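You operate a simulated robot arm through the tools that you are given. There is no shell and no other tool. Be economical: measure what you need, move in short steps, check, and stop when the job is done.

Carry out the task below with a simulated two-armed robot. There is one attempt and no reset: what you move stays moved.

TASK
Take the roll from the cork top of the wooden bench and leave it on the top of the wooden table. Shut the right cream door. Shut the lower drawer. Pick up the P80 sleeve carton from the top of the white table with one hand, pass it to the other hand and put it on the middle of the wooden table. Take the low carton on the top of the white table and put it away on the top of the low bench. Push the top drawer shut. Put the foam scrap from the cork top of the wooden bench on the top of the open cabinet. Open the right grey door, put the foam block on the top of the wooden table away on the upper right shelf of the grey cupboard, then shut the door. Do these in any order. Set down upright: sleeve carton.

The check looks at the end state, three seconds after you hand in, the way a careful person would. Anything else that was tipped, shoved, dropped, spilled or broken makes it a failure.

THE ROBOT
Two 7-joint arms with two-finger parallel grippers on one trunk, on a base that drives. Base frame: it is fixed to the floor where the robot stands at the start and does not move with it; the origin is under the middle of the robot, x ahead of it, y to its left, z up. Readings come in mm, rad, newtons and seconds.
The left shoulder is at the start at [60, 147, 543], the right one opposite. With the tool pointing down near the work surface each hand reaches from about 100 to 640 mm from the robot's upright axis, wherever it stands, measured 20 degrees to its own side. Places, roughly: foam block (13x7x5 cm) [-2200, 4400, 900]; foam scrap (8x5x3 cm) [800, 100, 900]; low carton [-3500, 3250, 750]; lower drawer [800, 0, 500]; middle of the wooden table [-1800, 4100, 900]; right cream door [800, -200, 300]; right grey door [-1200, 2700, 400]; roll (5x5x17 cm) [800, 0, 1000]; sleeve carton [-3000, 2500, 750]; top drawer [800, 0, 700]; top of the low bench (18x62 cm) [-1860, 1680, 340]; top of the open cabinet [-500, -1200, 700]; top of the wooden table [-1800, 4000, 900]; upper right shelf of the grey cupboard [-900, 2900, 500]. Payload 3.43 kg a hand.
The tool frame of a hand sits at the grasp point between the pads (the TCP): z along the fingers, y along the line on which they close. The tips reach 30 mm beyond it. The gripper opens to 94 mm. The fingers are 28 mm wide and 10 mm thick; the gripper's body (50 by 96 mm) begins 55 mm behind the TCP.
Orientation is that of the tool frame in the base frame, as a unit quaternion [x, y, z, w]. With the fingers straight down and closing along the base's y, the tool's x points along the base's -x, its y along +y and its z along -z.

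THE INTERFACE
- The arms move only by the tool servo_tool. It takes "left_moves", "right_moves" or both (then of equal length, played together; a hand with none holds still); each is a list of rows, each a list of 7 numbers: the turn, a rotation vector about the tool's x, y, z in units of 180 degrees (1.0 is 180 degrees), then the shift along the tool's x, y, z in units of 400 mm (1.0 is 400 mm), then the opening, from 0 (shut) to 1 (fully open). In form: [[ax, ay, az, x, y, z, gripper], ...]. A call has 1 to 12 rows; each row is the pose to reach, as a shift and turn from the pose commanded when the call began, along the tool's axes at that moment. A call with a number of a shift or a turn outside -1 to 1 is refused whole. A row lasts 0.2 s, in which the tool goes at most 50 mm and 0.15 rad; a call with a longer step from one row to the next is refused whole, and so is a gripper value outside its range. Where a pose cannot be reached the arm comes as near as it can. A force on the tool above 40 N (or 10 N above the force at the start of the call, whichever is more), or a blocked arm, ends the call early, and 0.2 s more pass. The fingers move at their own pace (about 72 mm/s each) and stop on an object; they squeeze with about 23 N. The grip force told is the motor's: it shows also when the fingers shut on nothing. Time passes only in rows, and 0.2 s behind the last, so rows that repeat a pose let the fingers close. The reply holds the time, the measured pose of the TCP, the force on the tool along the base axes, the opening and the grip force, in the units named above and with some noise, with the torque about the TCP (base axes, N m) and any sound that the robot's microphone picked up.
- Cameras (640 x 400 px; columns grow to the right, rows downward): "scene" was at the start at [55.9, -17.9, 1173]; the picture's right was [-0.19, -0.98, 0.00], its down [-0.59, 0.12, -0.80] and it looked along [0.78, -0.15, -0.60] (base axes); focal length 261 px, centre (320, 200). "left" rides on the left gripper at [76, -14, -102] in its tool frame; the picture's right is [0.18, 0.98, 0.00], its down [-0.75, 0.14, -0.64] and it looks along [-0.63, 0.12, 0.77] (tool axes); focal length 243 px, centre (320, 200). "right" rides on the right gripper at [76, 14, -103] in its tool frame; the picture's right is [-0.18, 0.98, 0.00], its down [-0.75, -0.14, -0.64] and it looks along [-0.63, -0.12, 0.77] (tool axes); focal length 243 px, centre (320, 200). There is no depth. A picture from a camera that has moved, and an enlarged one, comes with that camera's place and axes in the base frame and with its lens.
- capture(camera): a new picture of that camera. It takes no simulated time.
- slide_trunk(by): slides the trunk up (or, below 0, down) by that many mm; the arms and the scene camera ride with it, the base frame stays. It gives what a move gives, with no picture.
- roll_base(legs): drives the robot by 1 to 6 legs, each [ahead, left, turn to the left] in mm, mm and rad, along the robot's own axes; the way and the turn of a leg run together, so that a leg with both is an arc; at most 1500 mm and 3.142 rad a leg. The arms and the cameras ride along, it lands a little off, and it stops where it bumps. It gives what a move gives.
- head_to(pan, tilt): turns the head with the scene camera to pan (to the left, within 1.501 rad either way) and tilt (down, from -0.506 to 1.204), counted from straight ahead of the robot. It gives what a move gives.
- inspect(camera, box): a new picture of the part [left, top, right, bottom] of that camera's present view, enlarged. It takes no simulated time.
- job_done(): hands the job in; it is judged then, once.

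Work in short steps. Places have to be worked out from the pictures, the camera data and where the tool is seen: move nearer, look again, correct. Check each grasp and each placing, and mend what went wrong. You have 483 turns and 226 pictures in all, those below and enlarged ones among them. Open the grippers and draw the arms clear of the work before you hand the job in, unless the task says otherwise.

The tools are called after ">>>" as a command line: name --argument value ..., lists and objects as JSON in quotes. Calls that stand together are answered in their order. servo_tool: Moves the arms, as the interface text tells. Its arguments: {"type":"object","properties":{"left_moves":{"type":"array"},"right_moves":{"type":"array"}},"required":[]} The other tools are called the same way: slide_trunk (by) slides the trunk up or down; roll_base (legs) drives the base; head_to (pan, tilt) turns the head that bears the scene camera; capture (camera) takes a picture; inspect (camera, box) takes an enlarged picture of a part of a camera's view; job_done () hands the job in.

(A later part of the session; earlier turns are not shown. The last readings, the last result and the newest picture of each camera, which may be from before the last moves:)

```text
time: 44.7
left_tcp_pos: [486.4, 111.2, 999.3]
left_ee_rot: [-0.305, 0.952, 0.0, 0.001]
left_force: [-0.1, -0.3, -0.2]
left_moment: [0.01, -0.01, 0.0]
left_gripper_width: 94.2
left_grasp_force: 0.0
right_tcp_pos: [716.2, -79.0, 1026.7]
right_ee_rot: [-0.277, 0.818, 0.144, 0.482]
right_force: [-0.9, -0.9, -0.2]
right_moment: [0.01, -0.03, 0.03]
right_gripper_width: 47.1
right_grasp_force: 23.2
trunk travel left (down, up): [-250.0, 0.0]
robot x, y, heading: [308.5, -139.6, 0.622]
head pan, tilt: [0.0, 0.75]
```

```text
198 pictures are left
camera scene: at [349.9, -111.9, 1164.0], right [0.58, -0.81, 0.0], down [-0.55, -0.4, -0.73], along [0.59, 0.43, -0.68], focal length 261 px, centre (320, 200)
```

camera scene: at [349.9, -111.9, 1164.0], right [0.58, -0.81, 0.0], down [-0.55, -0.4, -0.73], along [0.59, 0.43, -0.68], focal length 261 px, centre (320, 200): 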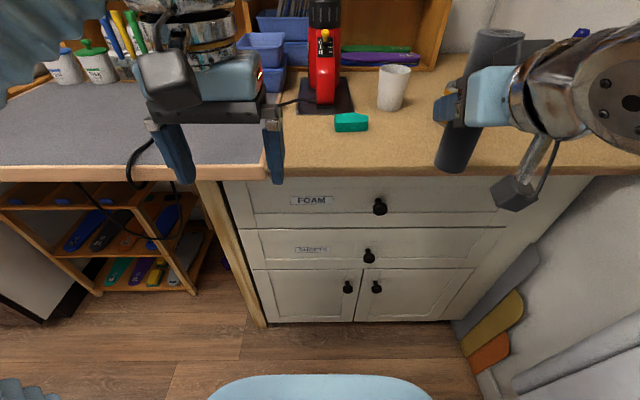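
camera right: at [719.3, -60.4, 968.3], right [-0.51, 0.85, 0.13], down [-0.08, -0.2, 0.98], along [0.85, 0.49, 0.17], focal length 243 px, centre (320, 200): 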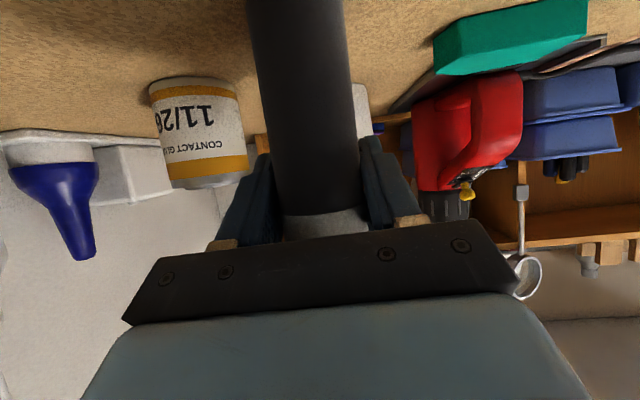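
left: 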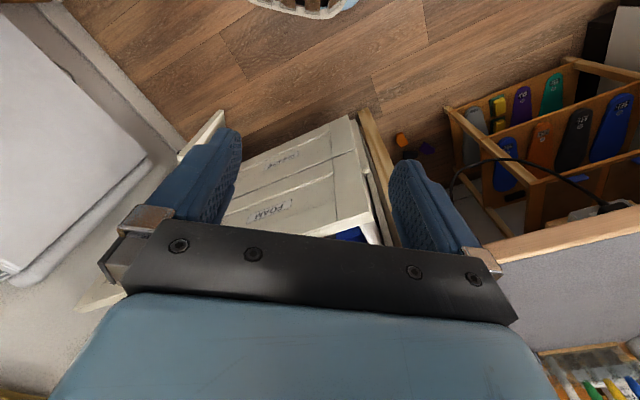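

The roll is held. Now the green scrap, for the left hand: about 564 ahead and 63 right. I shift the base 90 mm right and move the left hand over it for a closer look.

>>> roll_base --legs '[[0, -90, 0]]'

>>> servo_tool --left_moves '[[0, 0, 0.045, -0.06, -0.02, 0, 0.8], [0, 0, 0.09, -0.12, -0.04, 0, 0.8], [0, 0, 0.135, -0.18, -0.06, 0, 0.8], [0, 0, 0.18, -0.24, -0.08, 0, 0.8], [0, 0, 0.225, -0.3, -0.1, 0, 0.8], [0, 0, 0.27, -0.36, -0.12, 0, 0.8], [0, 0, 0.315, -0.42, -0.14, 0, 0.8], [0, 0, 0.36, -0.46, -0.16, 0, 0.8], [0, 0, 0.405, -0.48, -0.17, 0, 0.8], [0, 0, 0.45, -0.5, -0.18, 0, 0.8], [0, 0, 0.495, -0.5, -0.18, 0, 0.8], [0, 0, 0.5, -0.5, -0.18, 0, 0.8]]'

>>> capture --camera "scene"

>>> capture --camera "left"

```text
time: 45.8
left_tcp_pos: [539.3, 37.8, 1000.5]
left_ee_rot: [-0.306, 0.952, 0.0, 0.001]
left_force: [-0.7, 0.6, -0.1]
left_moment: [-0.02, -0.04, 0.02]
left_gripper_width: 94.1
left_grasp_force: 0.0
right_tcp_pos: [767.6, -152.3, 1026.7]
right_ee_rot: [-0.277, 0.818, 0.144, 0.482]
right_force: [0.2, 0.6, -0.4]
right_moment: [0.02, 0.0, -0.04]
right_gripper_width: 47.0
right_grasp_force: 23.0
trunk travel left (down, up): [-250.0, 0.0]
robot x, y, heading: [358.1, -216.4, 0.619]
head pan, tilt: [0.0, 0.75]
```

```text
time: 48.4
left_tcp_pos: [702.9, 103.4, 968.9]
left_ee_rot: [0.452, 0.892, 0.006, 0.005]
left_force: [0.0, -0.2, 0.4]
left_moment: [0.01, -0.01, 0.0]
left_gripper_width: 75.3
left_grasp_force: 0.0
left hand out of reach, approached as far as the arm can: row 3, 4, 5, 6, 7, 8, 9, 10, 11, 12
right_tcp_pos: [768.9, -151.2, 1026.9]
right_ee_rot: [-0.278, 0.818, 0.145, 0.482]
right_force: [-0.1, -0.6, -0.3]
right_moment: [0.03, 0.02, -0.02]
right_gripper_width: 46.8
right_grasp_force: 23.0
trunk travel left (down, up): [-250.0, 0.0]
robot x, y, heading: [357.2, -211.0, 0.623]
head pan, tilt: [0.0, 0.75]
```

```text
197 pictures are left
camera scene: at [403.1, -185.4, 1164.0], right [0.58, -0.81, 0.0], down [-0.55, -0.4, -0.73], along [0.59, 0.43, -0.68], focal length 261 px, centre (320, 200)
```

scene: 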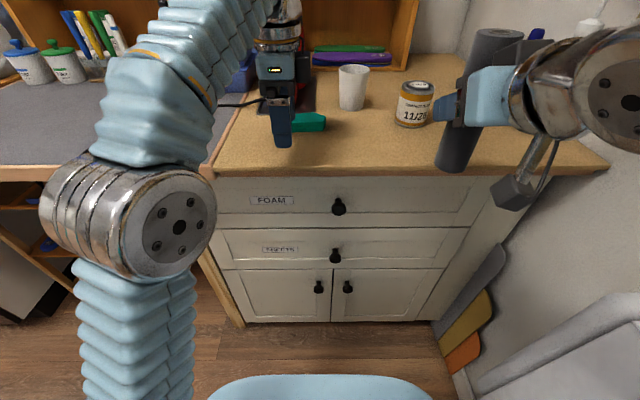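

```text
196 pictures are left
camera left: at [644.2, 156.0, 1071.0], right [0.68, 0.73, 0.02], down [0.55, -0.53, 0.65], along [0.48, -0.43, -0.76], focal length 243 px, centre (320, 200)
```

left: 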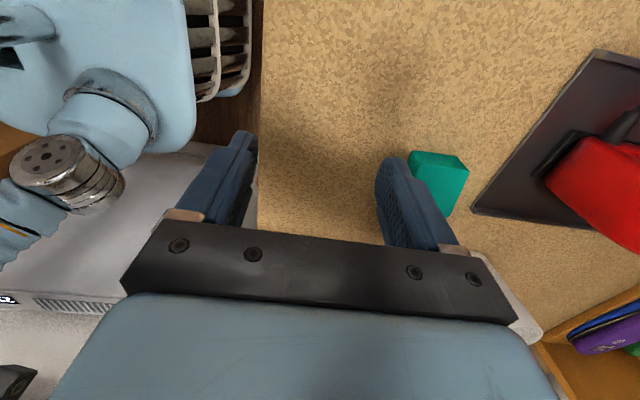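

The scrap is at about (796, 144), i.e. 100 mm ahead of the hand; the arm is at its height limit here. I try raising slightly before driving forward.

>>> servo_tool --left_moves '[[0, 0, 0, 0, -0.03, -0.03, 0.8], [0, 0, 0, 0, -0.06, -0.06, 0.8]]'

```text
time: 49.0
left_tcp_pos: [665.7, 90.5, 982.2]
left_ee_rot: [0.458, 0.889, 0.001, 0.001]
left_force: [-0.2, -0.6, -0.2]
left_moment: [0.04, 0.0, 0.0]
left_gripper_width: 75.3
left_grasp_force: 0.0
left hand out of reach, approached as far as the arm can: row 1, 2
right_tcp_pos: [768.7, -153.5, 1026.6]
right_ee_rot: [-0.277, 0.819, 0.145, 0.482]
right_force: [0.2, 0.0, -0.8]
right_moment: [-0.01, -0.02, 0.02]
right_gripper_width: 47.0
right_grasp_force: 23.0
trunk travel left (down, up): [-250.0, 0.0]
robot x, y, heading: [360.2, -216.4, 0.62]
head pan, tilt: [0.0, 0.75]
```

I retract the right hand (with roll) 60 mm to keep clear of the can, then drive forward under the scrap's place.

>>> servo_tool --right_moves '[[0, 0, 0, 0.037, 0, -0.065, 0.2], [0, 0, 0, 0.075, 0, -0.13, 0.2]]'

>>> roll_base --legs '[[130, -30, 0]]'

>>> capture --camera "left"

>>> capture --camera "scene"

```text
time: 49.6
left_tcp_pos: [666.1, 93.5, 982.1]
left_ee_rot: [0.456, 0.89, 0.002, 0.002]
left_force: [0.6, 0.0, 0.3]
left_moment: [0.0, 0.01, -0.01]
left_gripper_width: 75.2
left_grasp_force: 0.0
right_tcp_pos: [721.2, -187.6, 1026.7]
right_ee_rot: [-0.278, 0.819, 0.145, 0.482]
right_force: [0.4, -0.6, -1.4]
right_moment: [0.04, 0.01, 0.0]
right_gripper_width: 46.9
right_grasp_force: 23.5
trunk travel left (down, up): [-250.0, 0.0]
robot x, y, heading: [356.7, -217.3, 0.623]
head pan, tilt: [0.0, 0.75]
```

```text
time: 50.9
left_tcp_pos: [790.3, 142.7, 982.2]
left_ee_rot: [0.458, 0.889, 0.001, 0.001]
left_force: [-1.0, -1.0, -0.4]
left_moment: [0.01, 0.01, 0.01]
left_gripper_width: 75.0
left_grasp_force: 0.0
right_tcp_pos: [843.3, -137.7, 1027.1]
right_ee_rot: [-0.277, 0.818, 0.145, 0.482]
right_force: [0.1, -0.5, -0.9]
right_moment: [0.01, -0.03, 0.01]
right_gripper_width: 47.0
right_grasp_force: 22.9
trunk travel left (down, up): [-250.0, 0.0]
robot x, y, heading: [482.0, -163.4, 0.622]
head pan, tilt: [0.0, 0.75]
```

```text
195 pictures are left
camera left: at [733.4, 196.6, 1084.7], right [0.69, 0.72, 0.0], down [0.55, -0.53, 0.64], along [0.46, -0.44, -0.77], focal length 243 px, centre (320, 200)
```

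left: 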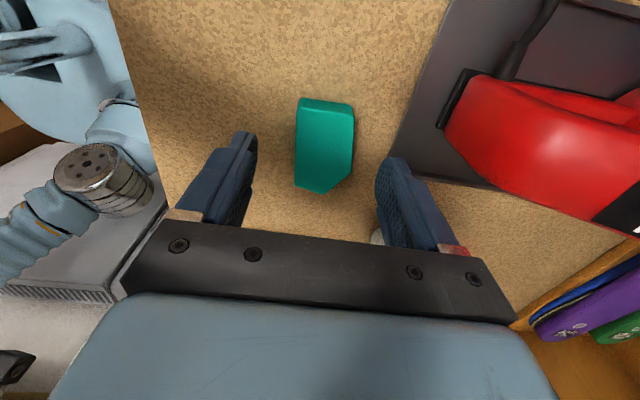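

```text
194 pictures are left
camera scene: at [526.1, -134.6, 1164.0], right [0.58, -0.81, 0.0], down [-0.55, -0.4, -0.73], along [0.6, 0.43, -0.68], focal length 261 px, centre (320, 200)
```

scene: 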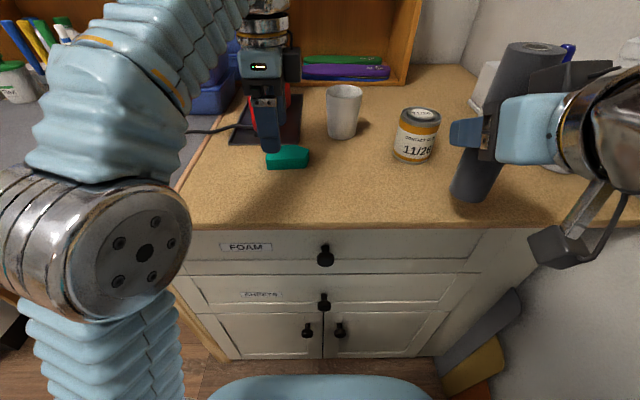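

The scrap is nearly centred under the left hand. I correct by a few mm and lower to TCP z≈938.

>>> servo_tool --left_moves '[[0, 0, 0, -0.018, 0.01, 0.03, 0.8], [0, 0, 0, -0.018, 0.01, 0.06, 0.8], [0, 0, 0, -0.018, 0.01, 0.085, 0.8], [0, 0, 0, -0.018, 0.01, 0.11, 0.8], [0, 0, 0, -0.018, 0.01, 0.11, 0.8]]'

>>> capture --camera "left"

```text
time: 52.1
left_tcp_pos: [797.7, 139.1, 938.4]
left_ee_rot: [0.457, 0.889, 0.002, 0.001]
left_force: [0.6, -0.1, 0.2]
left_moment: [0.01, 0.02, 0.08]
left_gripper_width: 75.5
left_grasp_force: 0.0
right_tcp_pos: [843.6, -138.0, 1027.3]
right_ee_rot: [-0.277, 0.818, 0.145, 0.482]
right_force: [-0.6, 0.2, 0.1]
right_moment: [0.02, -0.03, -0.02]
right_gripper_width: 46.9
right_grasp_force: 23.1
trunk travel left (down, up): [-250.0, 0.0]
robot x, y, heading: [484.0, -164.2, 0.621]
head pan, tilt: [0.0, 0.75]
```

```text
193 pictures are left
camera left: at [740.9, 193.2, 1040.7], right [0.69, 0.72, 0.0], down [0.55, -0.53, 0.64], along [0.46, -0.44, -0.77], focal length 243 px, centre (320, 200)
```

left: 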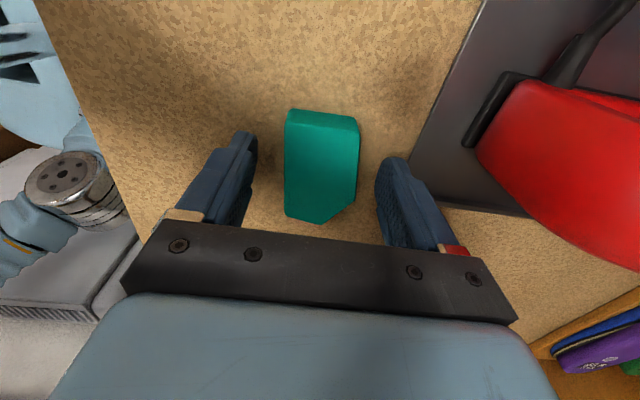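

The tips look still well above the cork. I lower in small steps, watching the force.

>>> servo_tool --left_moves '[[0, 0, 0, 0, 0, 0.012, 0.8], [0, 0, 0, 0, 0, 0.024, 0.8], [0, 0, 0, 0, 0, 0.036, 0.8]]'

>>> capture --camera "left"

```text
time: 52.9
left_tcp_pos: [795.9, 139.8, 929.8]
left_ee_rot: [0.459, 0.889, 0.004, 0.007]
left_force: [1.4, -0.2, 21.9]
left_moment: [-0.29, 0.84, 0.12]
left_gripper_width: 73.9
left_grasp_force: 0.0
right_tcp_pos: [842.8, -137.6, 1027.7]
right_ee_rot: [-0.277, 0.819, 0.145, 0.482]
right_force: [-0.3, 0.2, 0.3]
right_moment: [0.0, 0.0, 0.01]
right_gripper_width: 46.8
right_grasp_force: 22.8
trunk travel left (down, up): [-250.0, 0.0]
robot x, y, heading: [483.2, -162.7, 0.623]
head pan, tilt: [0.0, 0.75]
stopped in row 3 (left hand): the force on the tool passed its limit at 50 N (the readings are from after the stop); the commanded pose is now the measured one
```

```text
192 pictures are left
camera left: at [738.7, 193.1, 1032.5], right [0.69, 0.72, 0.01], down [0.54, -0.53, 0.65], along [0.47, -0.44, -0.76], focal length 243 px, centre (320, 200)
```

left: 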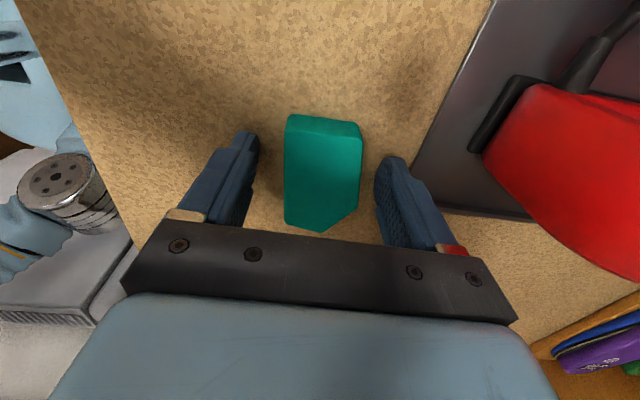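

The cork is at z 900. I raise 4 mm and close on the scrap, then lift.

>>> servo_tool --left_moves '[[0, 0, 0, 0, 0, -0.01, 0.7], [0, 0, 0, 0, 0, -0.01, 0.5], [0, 0, 0, 0, 0, -0.01, 0.2], [0, 0, 0, 0, 0, -0.01, 0.2], [0, 0, 0, 0, 0, -0.04, 0.2], [0, 0, 0, 0, 0, -0.08, 0.2], [0, 0, 0, 0, 0, -0.12, 0.2]]'

>>> capture --camera "left"

```text
time: 54.5
left_tcp_pos: [796.7, 140.4, 977.9]
left_ee_rot: [0.458, 0.889, 0.004, 0.005]
left_force: [-0.5, 0.2, 0.5]
left_moment: [0.0, -0.01, -0.02]
left_gripper_width: 42.8
left_grasp_force: 23.1
right_tcp_pos: [844.0, -136.8, 1025.7]
right_ee_rot: [-0.276, 0.818, 0.144, 0.483]
right_force: [0.1, 0.7, -0.5]
right_moment: [0.01, -0.02, 0.03]
right_gripper_width: 46.9
right_grasp_force: 22.5
trunk travel left (down, up): [-250.0, 0.0]
robot x, y, heading: [486.0, -162.8, 0.618]
head pan, tilt: [0.0, 0.75]
```

```text
191 pictures are left
camera left: at [739.5, 194.3, 1079.2], right [0.69, 0.72, 0.01], down [0.55, -0.53, 0.65], along [0.47, -0.44, -0.76], focal length 243 px, centre (320, 200)
```

left: 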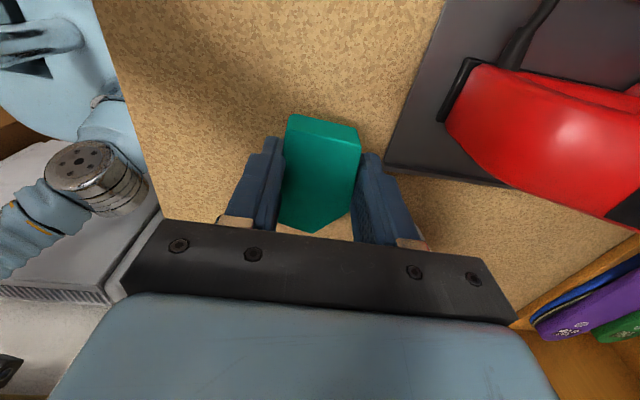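

Scrap is held. I back off from the bench along known-free floor toward the start area, then look toward the open cabinet.

>>> roll_base --legs '[[-350, 0, 0], [0, 320, 0]]'

>>> head_to --pan -1.45 --tilt 0.5

>>> capture --camera "scene"

```text
time: 58.5
left_tcp_pos: [327.3, 197.2, 976.6]
left_ee_rot: [0.46, 0.888, 0.003, 0.005]
left_force: [-0.5, 0.2, -0.3]
left_moment: [-0.02, 0.03, -0.01]
left_gripper_width: 42.3
left_grasp_force: 23.1
right_tcp_pos: [373.0, -81.0, 1025.9]
right_ee_rot: [-0.275, 0.819, 0.143, 0.483]
right_force: [-0.2, 0.3, -0.4]
right_moment: [-0.02, 0.03, 0.0]
right_gripper_width: 46.9
right_grasp_force: 22.4
trunk travel left (down, up): [-250.0, 0.0]
robot x, y, heading: [15.5, -101.9, 0.614]
head pan, tilt: [0.0, 0.75]
```

```text
time: 60.1
left_tcp_pos: [327.5, 196.8, 977.3]
left_ee_rot: [0.46, 0.888, 0.003, 0.005]
left_force: [-0.3, -1.1, 0.4]
left_moment: [-0.03, 0.02, 0.0]
left_gripper_width: 42.5
left_grasp_force: 23.0
right_tcp_pos: [373.2, -80.6, 1026.8]
right_ee_rot: [-0.276, 0.819, 0.144, 0.482]
right_force: [-0.8, -0.2, 0.1]
right_moment: [0.03, 0.03, 0.02]
right_gripper_width: 46.7
right_grasp_force: 22.8
trunk travel left (down, up): [-250.0, 0.0]
robot x, y, heading: [9.4, -105.2, 0.614]
head pan, tilt: [-1.45, 0.499]
```

```text
190 pictures are left
camera scene: at [49.5, -192.2, 1186.0], right [-0.74, -0.67, 0.0], down [-0.32, 0.35, -0.88], along [0.59, -0.65, -0.48], focal length 261 px, centre (320, 200)
```

scene: 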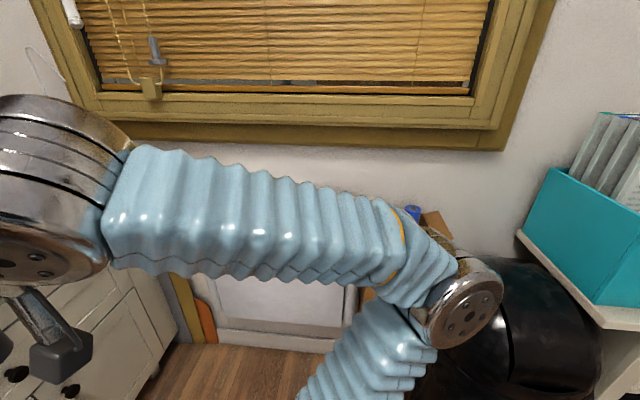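

I back away further to open space, then turn to face the cabinet's direction and look.

>>> roll_base --legs '[[-400, 150, 0], [0, 0, -1.565]]'

>>> head_to --pan -0.5 --tilt 0.5

>>> capture --camera "scene"

```text
time: 66.5
left_tcp_pos: [-91.6, -525.0, 976.1]
left_ee_rot: [0.95, 0.311, -0.001, 0.005]
left_force: [1.0, -0.2, -0.3]
left_moment: [0.01, 0.02, -0.03]
left_gripper_width: 42.3
left_grasp_force: 22.4
right_tcp_pos: [-369.3, -577.4, 1026.9]
right_ee_rot: [0.378, 0.777, -0.236, 0.445]
right_force: [0.2, 0.4, 0.0]
right_moment: [0.0, -0.01, -0.02]
right_gripper_width: 46.7
right_grasp_force: 22.6
trunk travel left (down, up): [-250.0, 0.0]
robot x, y, heading: [-398.7, -214.7, -0.933]
head pan, tilt: [-1.45, 0.499]
```

```text
time: 67.7
left_tcp_pos: [-93.4, -525.3, 977.1]
left_ee_rot: [0.95, 0.312, -0.001, 0.005]
left_force: [0.3, 0.2, -0.5]
left_moment: [-0.03, -0.01, -0.01]
left_gripper_width: 42.3
left_grasp_force: 22.9
right_tcp_pos: [-369.5, -575.2, 1026.6]
right_ee_rot: [0.377, 0.777, -0.235, 0.445]
right_force: [-0.1, -0.1, -0.3]
right_moment: [0.01, 0.0, -0.03]
right_gripper_width: 46.5
right_grasp_force: 23.0
trunk travel left (down, up): [-250.0, 0.0]
robot x, y, heading: [-401.3, -215.4, -0.936]
head pan, tilt: [-0.499, 0.499]
```

```text
189 pictures are left
camera scene: at [-405.9, -282.7, 1186.0], right [-0.99, -0.13, 0.0], down [-0.06, 0.47, -0.88], along [0.12, -0.87, -0.48], focal length 261 px, centre (320, 200)
```

scene: 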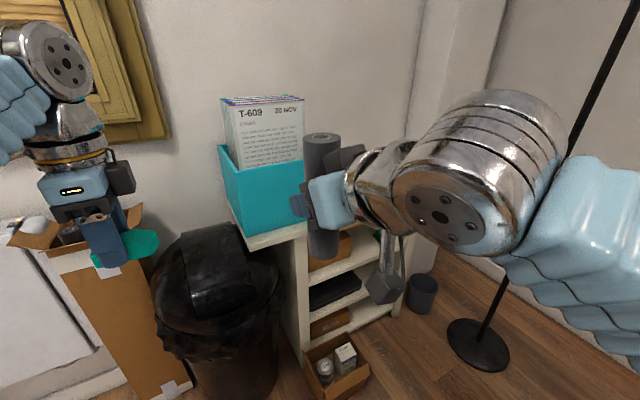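

The cabinet top's free part is right of the teal box, with a lamp pole further right. I check how far the right elbow sticks out and view that free area.

>>> head_to --pan -1.0 --tilt 0.75

>>> capture --camera "scene"

```text
time: 68.6
left_tcp_pos: [-92.9, -525.4, 977.7]
left_ee_rot: [0.95, 0.311, -0.001, 0.005]
left_force: [0.2, -0.2, -0.9]
left_moment: [-0.01, 0.04, -0.01]
left_gripper_width: 42.2
left_grasp_force: 22.5
right_tcp_pos: [-369.7, -576.0, 1026.4]
right_ee_rot: [0.377, 0.777, -0.235, 0.445]
right_force: [-0.2, 0.1, -0.6]
right_moment: [0.0, 0.04, -0.04]
right_gripper_width: 46.8
right_grasp_force: 23.1
trunk travel left (down, up): [-250.0, 0.0]
robot x, y, heading: [-398.5, -213.2, -0.939]
head pan, tilt: [-1.0, 0.75]
```

```text
188 pictures are left
camera scene: at [-447.7, -270.0, 1164.0], right [-0.93, 0.36, 0.0], down [0.24, 0.64, -0.73], along [-0.26, -0.68, -0.68], focal length 261 px, centre (320, 200)
```

scene: 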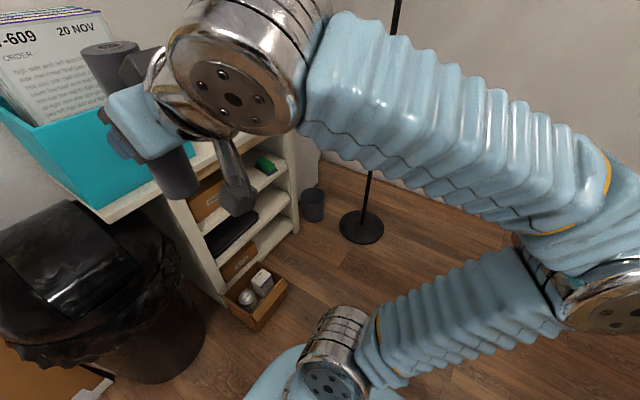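

The elbow points behind-right, leaving clearance to the lamp. I strafe right to line up with the free part of the top, then look before advancing.

>>> roll_base --legs '[[0, -590, 0]]'

>>> head_to --pan 0 --tilt 0.6

>>> capture --camera "scene"

```text
time: 72.0
left_tcp_pos: [-565.4, -874.3, 976.4]
left_ee_rot: [0.95, 0.312, -0.001, 0.005]
left_force: [-0.9, -1.0, 0.6]
left_moment: [-0.01, 0.03, 0.01]
left_gripper_width: 42.7
left_grasp_force: 22.8
right_tcp_pos: [-842.2, -925.4, 1027.4]
right_ee_rot: [0.377, 0.778, -0.235, 0.445]
right_force: [1.1, 0.2, -1.5]
right_moment: [-0.02, -0.01, 0.0]
right_gripper_width: 46.1
right_grasp_force: 23.1
trunk travel left (down, up): [-250.0, 0.0]
robot x, y, heading: [-875.8, -567.4, -0.936]
head pan, tilt: [-1.0, 0.75]
```

```text
time: 73.2
left_tcp_pos: [-566.3, -874.8, 977.4]
left_ee_rot: [0.95, 0.311, -0.001, 0.006]
left_force: [0.0, 0.4, 0.2]
left_moment: [0.01, 0.01, 0.0]
left_gripper_width: 42.4
left_grasp_force: 23.0
right_tcp_pos: [-843.8, -925.4, 1027.3]
right_ee_rot: [0.377, 0.778, -0.235, 0.445]
right_force: [0.1, -0.4, -0.7]
right_moment: [0.01, -0.02, -0.01]
right_gripper_width: 46.6
right_grasp_force: 23.4
trunk travel left (down, up): [-250.0, 0.0]
robot x, y, heading: [-875.5, -566.1, -0.935]
head pan, tilt: [0.0, 0.6]
```

```text
187 pictures are left
camera scene: at [-840.3, -613.3, 1176.9], right [-0.81, -0.59, 0.0], down [-0.34, 0.46, -0.82], along [0.49, -0.66, -0.57], focal length 261 px, centre (320, 200)
```

scene: 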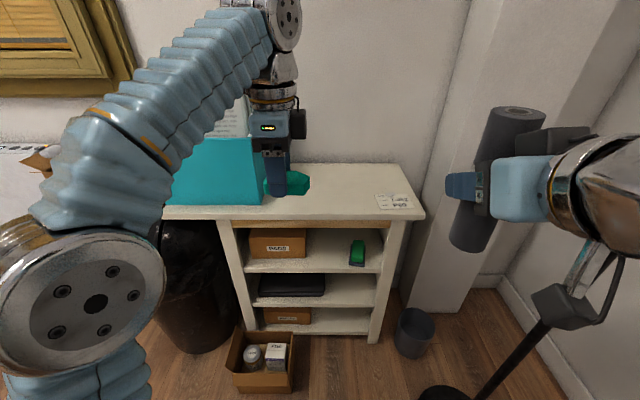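

The top is clear between the teal box and the papers. I move 100 mm right and 190 mm ahead, keeping off the floor box and lamp.

>>> roll_base --legs '[[0, -100, 0], [190, 0, 0]]'

>>> capture --camera "scene"

```text
time: 75.5
left_tcp_pos: [-533.7, -1087.9, 976.2]
left_ee_rot: [0.95, 0.312, -0.002, 0.006]
left_force: [-0.7, -0.3, -0.2]
left_moment: [-0.03, -0.01, 0.0]
left_gripper_width: 42.2
left_grasp_force: 23.0
right_tcp_pos: [-811.4, -1138.4, 1028.2]
right_ee_rot: [0.377, 0.777, -0.236, 0.445]
right_force: [-0.8, -0.2, -0.8]
right_moment: [-0.03, -0.02, 0.03]
right_gripper_width: 46.5
right_grasp_force: 22.8
trunk travel left (down, up): [-250.0, 0.0]
robot x, y, heading: [-842.1, -780.2, -0.943]
head pan, tilt: [0.0, 0.6]
```

```text
186 pictures are left
camera scene: at [-808.1, -827.6, 1176.9], right [-0.8, -0.59, 0.0], down [-0.34, 0.45, -0.83], along [0.49, -0.66, -0.56], focal length 261 px, centre (320, 200)
```

scene: 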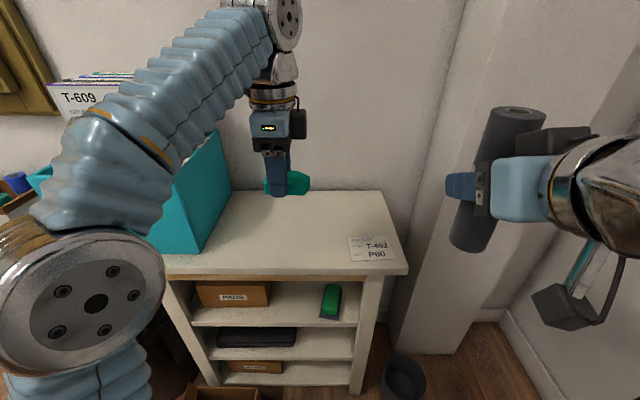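

I move the left hand forward 155 mm and down over the free spot.

>>> servo_tool --left_moves '[[0, 0, 0, 0, 0.09, 0.05, 0.2], [0, 0, 0, 0, 0.18, 0.1, 0.2], [0, 0, 0, 0, 0.27, 0.15, 0.2], [0, 0, 0, -0.01, 0.35, 0.21, 0.2], [0, 0, 0, -0.02, 0.385, 0.31, 0.2], [0, 0, 0, -0.02, 0.385, 0.41, 0.2], [0, 0, 0, -0.02, 0.385, 0.5, 0.2], [0, 0, 0, -0.02, 0.385, 0.5, 0.2]]'

>>> capture --camera "scene"

>>> capture --camera "left"

```text
time: 77.3
left_tcp_pos: [-449.6, -1219.4, 777.9]
left_ee_rot: [0.95, 0.313, -0.001, 0.006]
left_force: [1.3, 0.4, -0.2]
left_moment: [0.02, 0.01, 0.0]
left_gripper_width: 42.3
left_grasp_force: 22.9
left hand out of reach, approached as far as the arm can: row 4
right_tcp_pos: [-812.5, -1139.2, 1026.5]
right_ee_rot: [0.377, 0.778, -0.235, 0.445]
right_force: [0.5, -0.4, -1.0]
right_moment: [0.01, 0.0, -0.02]
right_gripper_width: 46.4
right_grasp_force: 22.8
trunk travel left (down, up): [-250.0, 0.0]
robot x, y, heading: [-844.7, -780.3, -0.933]
head pan, tilt: [0.0, 0.6]
```

```text
185 pictures are left
camera scene: at [-807.9, -827.8, 1176.9], right [-0.8, -0.59, 0.0], down [-0.34, 0.45, -0.82], along [0.49, -0.66, -0.57], focal length 261 px, centre (320, 200)
```

scene: 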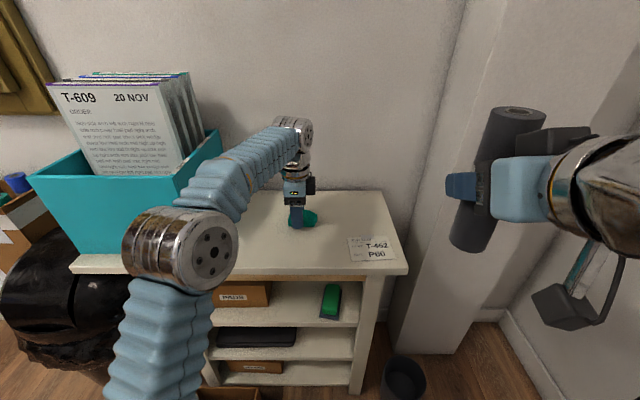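

```text
184 pictures are left
camera left: at [-396.1, -1161.6, 880.0], right [0.73, -0.68, 0.01], down [-0.52, -0.55, 0.65], along [-0.44, -0.48, -0.76], focal length 243 px, centre (320, 200)
```

left: 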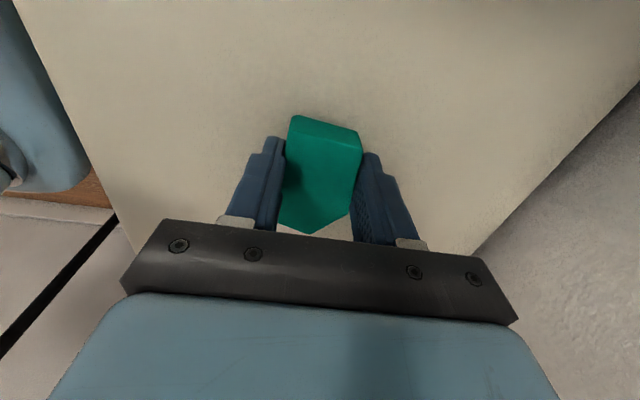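

Over the free spot. I lower in small steps until contact.

>>> servo_tool --left_moves '[[0, 0, 0, 0, 0, 0.03, 0.2], [0, 0, 0, 0, 0, 0.06, 0.2], [0, 0, 0, 0, 0, 0.085, 0.2], [0, 0, 0, 0, 0, 0.1, 0.2], [0, 0, 0, 0, 0, 0.11, 0.2], [0, 0, 0, 0, 0, 0.11, 0.2]]'

>>> capture --camera "left"

```text
time: 77.9
left_tcp_pos: [-448.3, -1219.8, 770.8]
left_ee_rot: [0.95, 0.311, -0.002, 0.015]
left_force: [-2.9, 5.7, 17.3]
left_moment: [0.57, 0.36, -0.02]
left_gripper_width: 42.5
left_grasp_force: 23.0
right_tcp_pos: [-812.3, -1139.3, 1027.2]
right_ee_rot: [0.377, 0.777, -0.236, 0.445]
right_force: [0.1, 0.1, -0.5]
right_moment: [-0.03, 0.02, 0.01]
right_gripper_width: 46.3
right_grasp_force: 23.5
trunk travel left (down, up): [-250.0, 0.0]
robot x, y, heading: [-846.8, -779.4, -0.931]
head pan, tilt: [0.0, 0.6]
stopped in row 2 (left hand): the force on the tool passed its limit at 56 N (the readings are from after the stop); the commanded pose is now the measured one
```

```text
183 pictures are left
camera left: at [-396.8, -1159.6, 872.3], right [0.73, -0.68, 0.03], down [-0.53, -0.54, 0.66], along [-0.43, -0.49, -0.76], focal length 243 px, centre (320, 200)
```

left: 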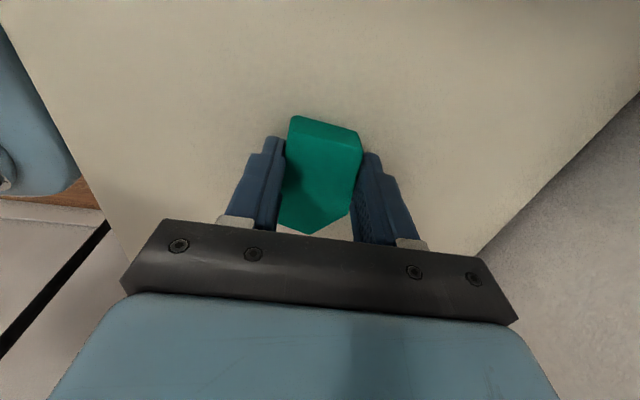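

Contact (surface ≈738). I open and lift away.

>>> servo_tool --left_moves '[[0, 0, 0, 0, 0, 0, 0.55], [0, 0, 0, 0, 0, 0, 0.7], [0, 0, 0, 0, 0, 0, 0.7], [0, 0, 0, 0, 0, -0.05, 0.7], [0, 0, 0, 0, 0, -0.15, 0.7], [0, 0, 0, 0, 0, -0.25, 0.7]]'

>>> capture --camera "left"

```text
time: 78.4
left_tcp_pos: [-445.7, -1223.2, 771.9]
left_ee_rot: [0.949, 0.313, -0.001, 0.022]
left_force: [2.9, -5.6, 10.9]
left_moment: [0.21, 0.01, -0.09]
left_gripper_width: 61.6
left_grasp_force: 0.0
right_tcp_pos: [-811.6, -1140.5, 1026.4]
right_ee_rot: [0.377, 0.777, -0.235, 0.445]
right_force: [-0.5, 0.0, -1.6]
right_moment: [-0.03, 0.0, -0.03]
right_gripper_width: 46.1
right_grasp_force: 22.9
trunk travel left (down, up): [-250.0, 0.0]
robot x, y, heading: [-842.4, -779.7, -0.936]
head pan, tilt: [0.0, 0.6]
stopped in row 2 (left hand): the force on the tool passed its limit at 43 N (the readings are from after the stop); the commanded pose is now the measured one
```

```text
182 pictures are left
camera left: at [-394.6, -1161.7, 872.7], right [0.73, -0.68, 0.04], down [-0.53, -0.53, 0.66], along [-0.43, -0.5, -0.75], focal length 243 px, centre (320, 200)
```

left: 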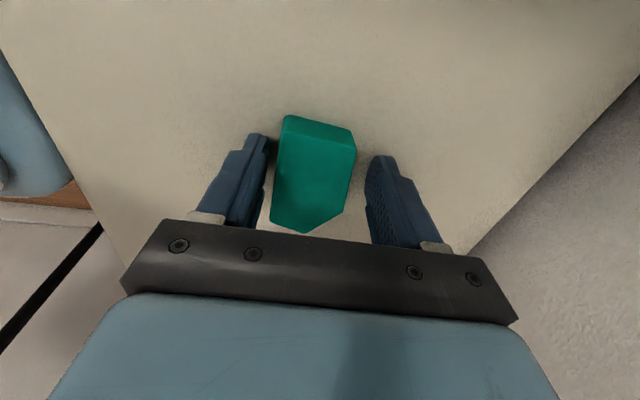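

Open; the scrap lies on the top. I lift straight up.

>>> servo_tool --left_moves '[[0, 0, 0, 0, 0, -0.02, 0.72], [0, 0, 0, 0, 0, -0.07, 0.72], [0, 0, 0, 0, 0, -0.17, 0.72], [0, 0, 0, 0, 0, -0.27, 0.72], [0, 0, 0, 0, -0.1, -0.3, 0.72], [0, 0, 0, 0, -0.2, -0.33, 0.72], [0, 0, 0, 0, -0.3, -0.36, 0.72]]'

>>> capture --camera "scene"

```text
time: 80.0
left_tcp_pos: [-518.6, -1120.0, 909.6]
left_ee_rot: [0.95, 0.313, -0.001, 0.019]
left_force: [0.7, -0.5, 0.1]
left_moment: [0.06, 0.0, 0.0]
left_gripper_width: 68.0
left_grasp_force: 0.0
right_tcp_pos: [-811.2, -1140.6, 1026.8]
right_ee_rot: [0.377, 0.777, -0.235, 0.446]
right_force: [-0.8, -0.5, -0.4]
right_moment: [-0.01, -0.02, 0.01]
right_gripper_width: 46.1
right_grasp_force: 23.1
trunk travel left (down, up): [-250.0, 0.0]
robot x, y, heading: [-842.2, -777.5, -0.93]
head pan, tilt: [0.0, 0.6]
```

```text
181 pictures are left
camera scene: at [-807.8, -828.1, 1176.8], right [-0.8, -0.59, 0.0], down [-0.34, 0.45, -0.82], along [0.49, -0.66, -0.57], focal length 261 px, centre (320, 200)
```

scene: 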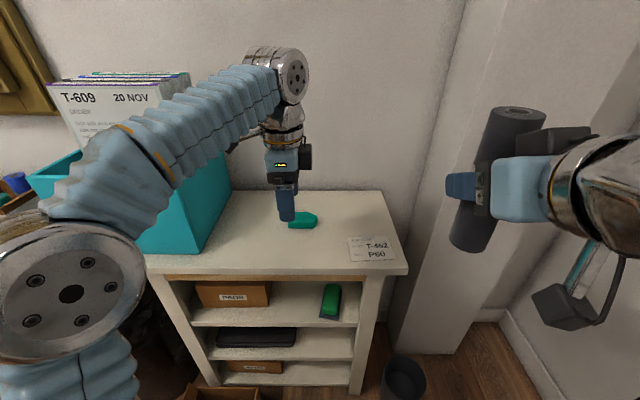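

The scrap lies on the cabinet top. Now I back off, return to the aisle and turn to face along the room toward the wooden table.

>>> roll_base --legs '[[-320, 0, 0], [0, 1000, 0]]'

>>> roll_base --legs '[[0, 0, 3.12]]'

>>> head_to --pan 0 --tilt 0.3

>>> capture --camera "scene"

```text
time: 84.2
left_tcp_pos: [-466.6, -680.4, 909.6]
left_ee_rot: [0.923, 0.384, 0.001, 0.019]
left_force: [-0.3, -0.3, -0.6]
left_moment: [0.0, 0.01, 0.0]
left_gripper_width: 67.5
left_grasp_force: 0.1
right_tcp_pos: [-752.6, -744.8, 1026.5]
right_ee_rot: [0.317, 0.805, -0.2, 0.46]
right_force: [0.1, -0.2, -0.7]
right_moment: [-0.03, -0.02, -0.01]
right_gripper_width: 46.4
right_grasp_force: 24.0
trunk travel left (down, up): [-250.0, 0.0]
robot x, y, heading: [-839.2, -395.7, -0.785]
head pan, tilt: [0.0, 0.6]
stopped in leg 2: the robot was blocked; the commanded pose is now the measured one
```

```text
time: 88.0
left_tcp_pos: [-434.8, -135.6, 894.2]
left_ee_rot: [0.521, 0.853, 0.008, -0.008]
left_force: [-0.8, -0.1, -0.3]
left_moment: [-0.06, 0.03, 0.03]
left_gripper_width: 67.7
left_grasp_force: 0.1
right_tcp_pos: [-461.3, -417.8, 1023.7]
right_ee_rot: [-0.224, 0.836, 0.119, 0.486]
right_force: [0.4, 0.4, -1.2]
right_moment: [0.0, 0.0, 0.01]
right_gripper_width: 46.6
right_grasp_force: 22.4
trunk travel left (down, up): [-250.0, 0.0]
robot x, y, heading: [-830.6, -392.6, 0.497]
head pan, tilt: [0.0, 0.6]
stopped in leg 1: the robot was blocked; the commanded pose is now the measured one
```

```text
time: 88.8
left_tcp_pos: [-435.6, -133.7, 896.0]
left_ee_rot: [0.519, 0.855, 0.007, -0.008]
left_force: [0.8, 0.2, -0.5]
left_moment: [0.0, 0.01, -0.02]
left_gripper_width: 67.6
left_grasp_force: 0.1
right_tcp_pos: [-461.4, -415.8, 1022.3]
right_ee_rot: [-0.225, 0.837, 0.12, 0.485]
right_force: [-0.1, 0.0, -0.9]
right_moment: [0.02, 0.02, -0.04]
right_gripper_width: 46.6
right_grasp_force: 22.5
trunk travel left (down, up): [-250.0, 0.0]
robot x, y, heading: [-831.0, -391.9, 0.495]
head pan, tilt: [0.0, 0.3]
```

```text
180 pictures are left
camera scene: at [-766.4, -371.4, 1204.1], right [0.48, -0.88, -0.01], down [-0.27, -0.13, -0.95], along [0.84, 0.46, -0.3], focal length 261 px, centre (320, 200)
```

scene: 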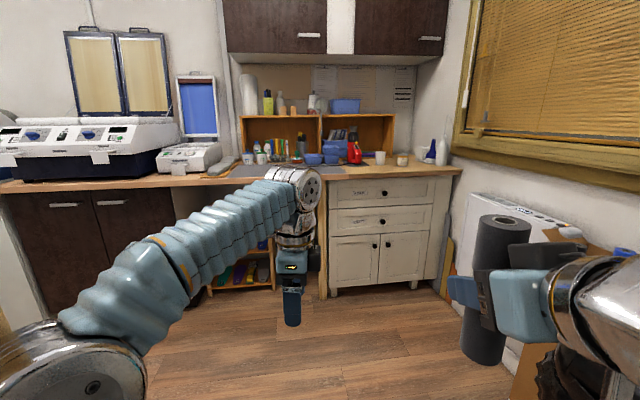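

Blocked by something, probably beside the left elbow. I stop and look left and right before moving on.

>>> head_to --pan 1.45 --tilt 0.5

>>> capture --camera "scene"

>>> head_to --pan -1.45 --tilt 0.5

>>> capture --camera "scene"

```text
time: 90.4
left_tcp_pos: [-435.5, -133.1, 893.8]
left_ee_rot: [0.519, 0.855, 0.007, -0.009]
left_force: [-0.6, -0.5, 0.3]
left_moment: [0.0, 0.01, 0.03]
left_gripper_width: 67.8
left_grasp_force: 0.1
right_tcp_pos: [-462.0, -416.1, 1021.5]
right_ee_rot: [-0.224, 0.837, 0.118, 0.485]
right_force: [-0.4, -0.6, -0.1]
right_moment: [0.01, 0.0, 0.01]
right_gripper_width: 46.2
right_grasp_force: 22.9
trunk travel left (down, up): [-250.0, 0.0]
robot x, y, heading: [-831.5, -392.8, 0.497]
head pan, tilt: [1.45, 0.499]
```

```text
179 pictures are left
camera scene: at [-882.4, -331.6, 1187.0], right [0.93, 0.37, -0.01], down [0.17, -0.44, -0.88], along [-0.33, 0.82, -0.47], focal length 261 px, centre (320, 200)
```

scene: 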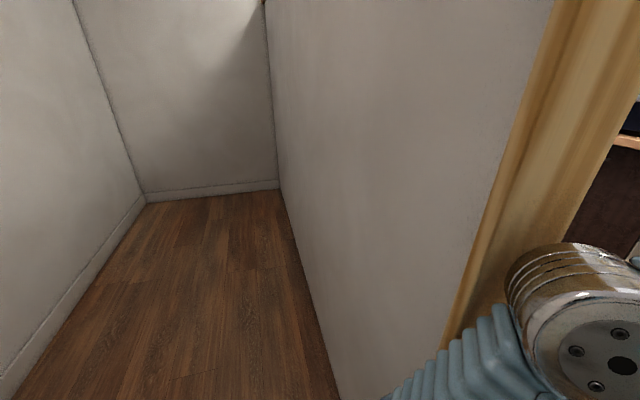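

```text
time: 92.9
left_tcp_pos: [-437.3, -134.0, 893.9]
left_ee_rot: [0.52, 0.854, 0.008, -0.008]
left_force: [0.7, 0.0, -0.3]
left_moment: [-0.04, 0.02, 0.04]
left_gripper_width: 67.7
left_grasp_force: 0.0
right_tcp_pos: [-462.9, -417.6, 1020.6]
right_ee_rot: [-0.225, 0.836, 0.12, 0.486]
right_force: [0.6, 0.0, -0.7]
right_moment: [0.01, 0.01, -0.03]
right_gripper_width: 46.2
right_grasp_force: 23.0
trunk travel left (down, up): [-250.0, 0.0]
robot x, y, heading: [-833.7, -392.5, 0.499]
head pan, tilt: [-1.45, 0.499]
```

```text
178 pictures are left
camera scene: at [-796.3, -490.3, 1184.8], right [-0.81, -0.58, 0.0], down [-0.29, 0.4, -0.87], along [0.51, -0.71, -0.49], focal length 261 px, centre (320, 200)
```

scene: 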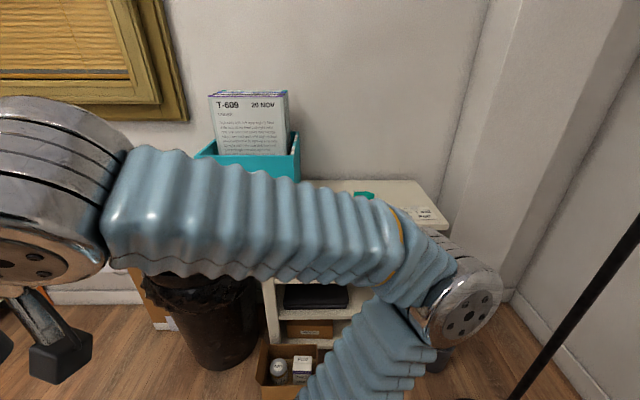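

Only the partition wall's end post was touched by the elbow (I had strayed behind the partition). I shift a little right and drive forward out of the nook.

>>> roll_base --legs '[[0, -80, 0], [500, 0, 0]]'

>>> head_to --pan 1.45 --tilt 0.5

>>> capture --camera "scene"

```text
time: 96.5
left_tcp_pos: [32.4, 42.5, 899.3]
left_ee_rot: [0.518, 0.856, 0.008, 0.002]
left_force: [-1.1, 0.9, 0.1]
left_moment: [-0.01, 0.0, 0.02]
left_gripper_width: 67.7
left_grasp_force: 0.1
right_tcp_pos: [6.3, -239.7, 1025.7]
right_ee_rot: [-0.227, 0.835, 0.115, 0.488]
right_force: [0.1, 0.0, -1.0]
right_moment: [0.01, 0.01, -0.02]
right_gripper_width: 46.2
right_grasp_force: 22.9
trunk travel left (down, up): [-250.0, 0.0]
robot x, y, heading: [-357.6, -221.1, 0.501]
head pan, tilt: [-1.45, 0.499]
```

```text
time: 99.1
left_tcp_pos: [32.3, 44.2, 899.1]
left_ee_rot: [0.518, 0.856, 0.008, 0.001]
left_force: [0.5, 1.5, -0.6]
left_moment: [0.07, 0.01, -0.02]
left_gripper_width: 67.8
left_grasp_force: 0.0
right_tcp_pos: [6.0, -240.6, 1025.5]
right_ee_rot: [-0.227, 0.835, 0.115, 0.488]
right_force: [0.5, 0.3, -0.7]
right_moment: [0.01, 0.04, -0.01]
right_gripper_width: 46.4
right_grasp_force: 22.6
trunk travel left (down, up): [-250.0, 0.0]
robot x, y, heading: [-356.5, -220.9, 0.5]
head pan, tilt: [1.45, 0.499]
```

```text
177 pictures are left
camera scene: at [-415.4, -153.8, 1186.0], right [0.93, 0.37, 0.0], down [0.18, -0.44, -0.88], along [-0.33, 0.82, -0.48], focal length 261 px, centre (320, 200)
```

scene: 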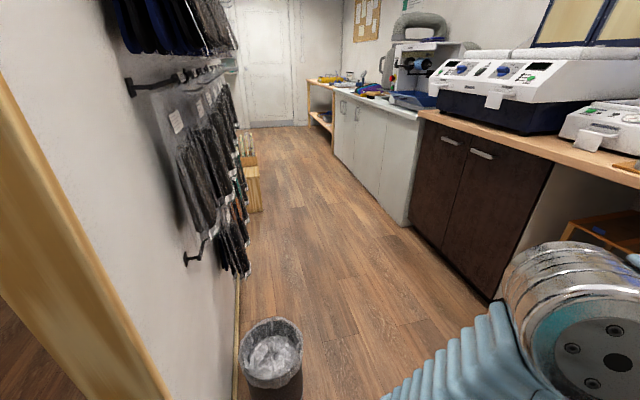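

The aisle is visible now, about 1.1 m wide. I drive to its middle and turn left to face along it.

>>> roll_base --legs '[[390, 0, 0], [0, 0, 1.69]]'

>>> head_to --pan 0 --tilt 0.4

>>> capture --camera "scene"

```text
time: 105.6
left_tcp_pos: [-323.7, 318.7, 898.5]
left_ee_rot: [-0.297, 0.955, 0.006, -0.005]
left_force: [-0.4, -0.3, 0.0]
left_moment: [0.0, -0.01, 0.01]
left_gripper_width: 67.9
left_grasp_force: 0.1
right_tcp_pos: [-39.0, 327.8, 1025.5]
right_ee_rot: [0.775, -0.384, -0.442, -0.238]
right_force: [-0.3, 0.3, -1.1]
right_moment: [-0.02, 0.0, -0.05]
right_gripper_width: 46.5
right_grasp_force: 23.2
trunk travel left (down, up): [-250.0, 0.0]
robot x, y, heading: [-12.2, -35.6, 2.198]
head pan, tilt: [1.45, 0.499]
```

```text
time: 107.2
left_tcp_pos: [-323.9, 318.2, 897.5]
left_ee_rot: [-0.297, 0.955, 0.005, -0.004]
left_force: [-0.4, -0.4, 0.6]
left_moment: [0.03, -0.01, 0.0]
left_gripper_width: 67.7
left_grasp_force: 0.0
right_tcp_pos: [-40.1, 327.1, 1025.5]
right_ee_rot: [0.776, -0.383, -0.442, -0.237]
right_force: [-1.1, -0.2, -0.5]
right_moment: [0.03, 0.02, 0.0]
right_gripper_width: 46.4
right_grasp_force: 22.9
trunk travel left (down, up): [-250.0, 0.0]
robot x, y, heading: [-15.2, -34.7, 2.194]
head pan, tilt: [0.0, 0.4]
```

```text
176 pictures are left
camera scene: at [-48.1, 15.2, 1195.1], right [0.81, 0.58, 0.0], down [0.23, -0.32, -0.92], along [-0.54, 0.75, -0.39], focal length 261 px, centre (320, 200)
```

scene: 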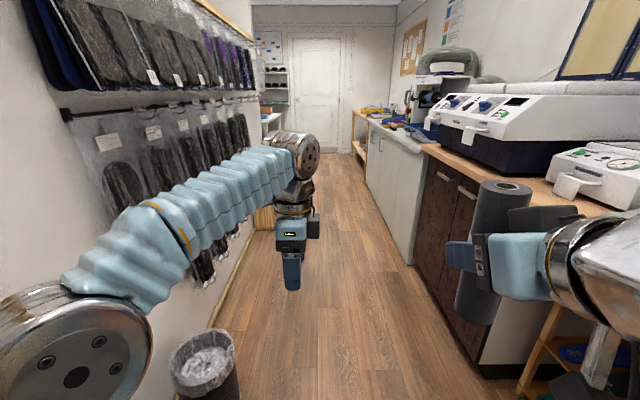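

The aisle ahead is clear, bin on the left at about 470 mm. I shift 40 mm right and drive ahead 1300 mm.

>>> roll_base --legs '[[0, -40, 0], [1300, 0, 0]]'

>>> capture --camera "scene"

```text
time: 114.1
left_tcp_pos: [-1035.2, 1387.9, 898.5]
left_ee_rot: [-0.296, 0.955, 0.006, -0.004]
left_force: [-0.5, -0.6, 0.5]
left_moment: [-0.02, -0.02, 0.0]
left_gripper_width: 67.5
left_grasp_force: 0.0
right_tcp_pos: [-752.3, 1395.8, 1026.5]
right_ee_rot: [0.775, -0.385, -0.441, -0.239]
right_force: [-0.3, -0.3, 0.2]
right_moment: [0.02, 0.03, 0.02]
right_gripper_width: 46.4
right_grasp_force: 22.6
trunk travel left (down, up): [-250.0, 0.0]
robot x, y, heading: [-726.6, 1038.6, 2.194]
head pan, tilt: [0.0, 0.4]
```

```text
175 pictures are left
camera scene: at [-761.6, 1084.0, 1195.1], right [0.82, 0.58, 0.0], down [0.23, -0.32, -0.92], along [-0.53, 0.75, -0.39], focal length 261 px, centre (320, 200)
```

scene: 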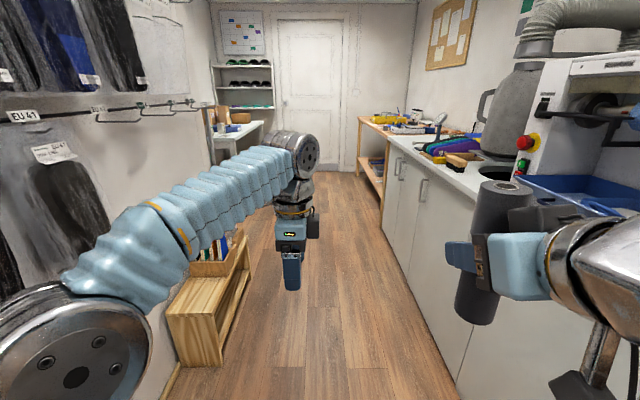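

The aisle remains clear; low bench at left, grey cupboard at right. I drive on 1400 mm.

>>> roll_base --legs '[[1400, 0, 0]]'

>>> capture --camera "scene"

```text
time: 121.1
left_tcp_pos: [-1834.1, 2531.1, 898.5]
left_ee_rot: [-0.291, 0.957, 0.007, -0.004]
left_force: [0.6, -0.2, -0.7]
left_moment: [-0.02, 0.0, -0.01]
left_gripper_width: 67.7
left_grasp_force: 0.1
right_tcp_pos: [-1551.7, 2536.4, 1026.5]
right_ee_rot: [0.773, -0.389, -0.44, -0.241]
right_force: [-0.7, 0.5, -1.4]
right_moment: [0.0, 0.03, 0.02]
right_gripper_width: 46.4
right_grasp_force: 23.5
trunk travel left (down, up): [-250.0, 0.0]
robot x, y, heading: [-1527.6, 2173.6, 2.178]
head pan, tilt: [0.0, 0.4]
```

```text
174 pictures are left
camera scene: at [-1563.2, 2224.0, 1195.1], right [0.82, 0.57, 0.0], down [0.22, -0.32, -0.92], along [-0.53, 0.76, -0.39], focal length 261 px, centre (320, 200)
```

scene: 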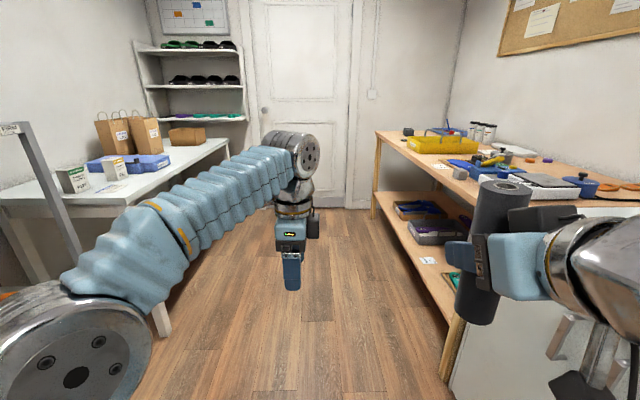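

I look closely at both tables.

>>> inspect --camera "scene" --box '[370, 100, 640, 270]'

>>> inspect --camera "scene" --box '[0, 90, 240, 240]'

```text
2.35 times, centred on (505, 185) of scene
camera zoom: at [-1563.2, 2224.0, 1195.1], right [0.82, 0.57, 0.0], down [0.22, -0.32, -0.92], along [-0.53, 0.76, -0.39], focal length 613 px, centre (-115, 235)
```

zoom: 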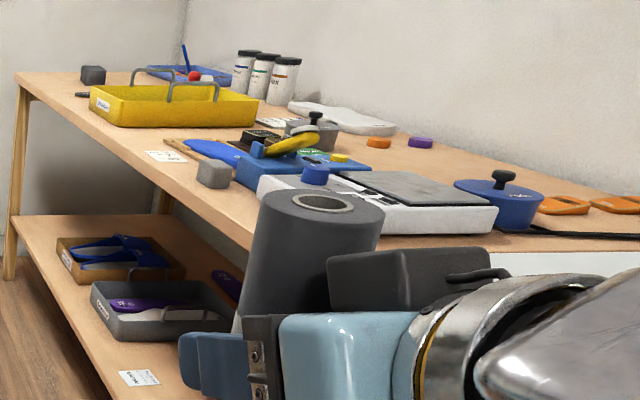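

```text
2.67 times, centred on (120, 165) of scene
camera zoom: at [-1563.2, 2224.0, 1195.1], right [0.82, 0.57, 0.0], down [0.22, -0.32, -0.92], along [-0.53, 0.76, -0.39], focal length 695 px, centre (853, 293)
```

zoom: 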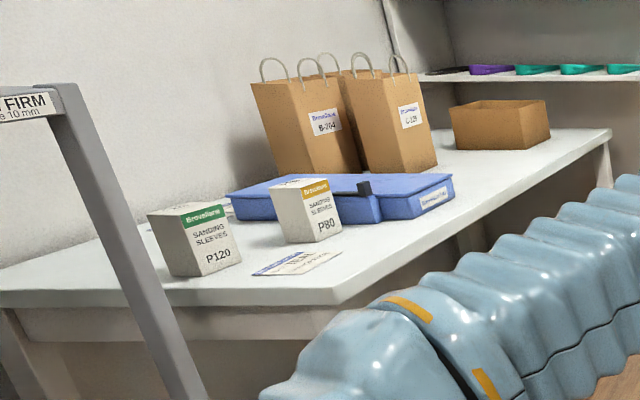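

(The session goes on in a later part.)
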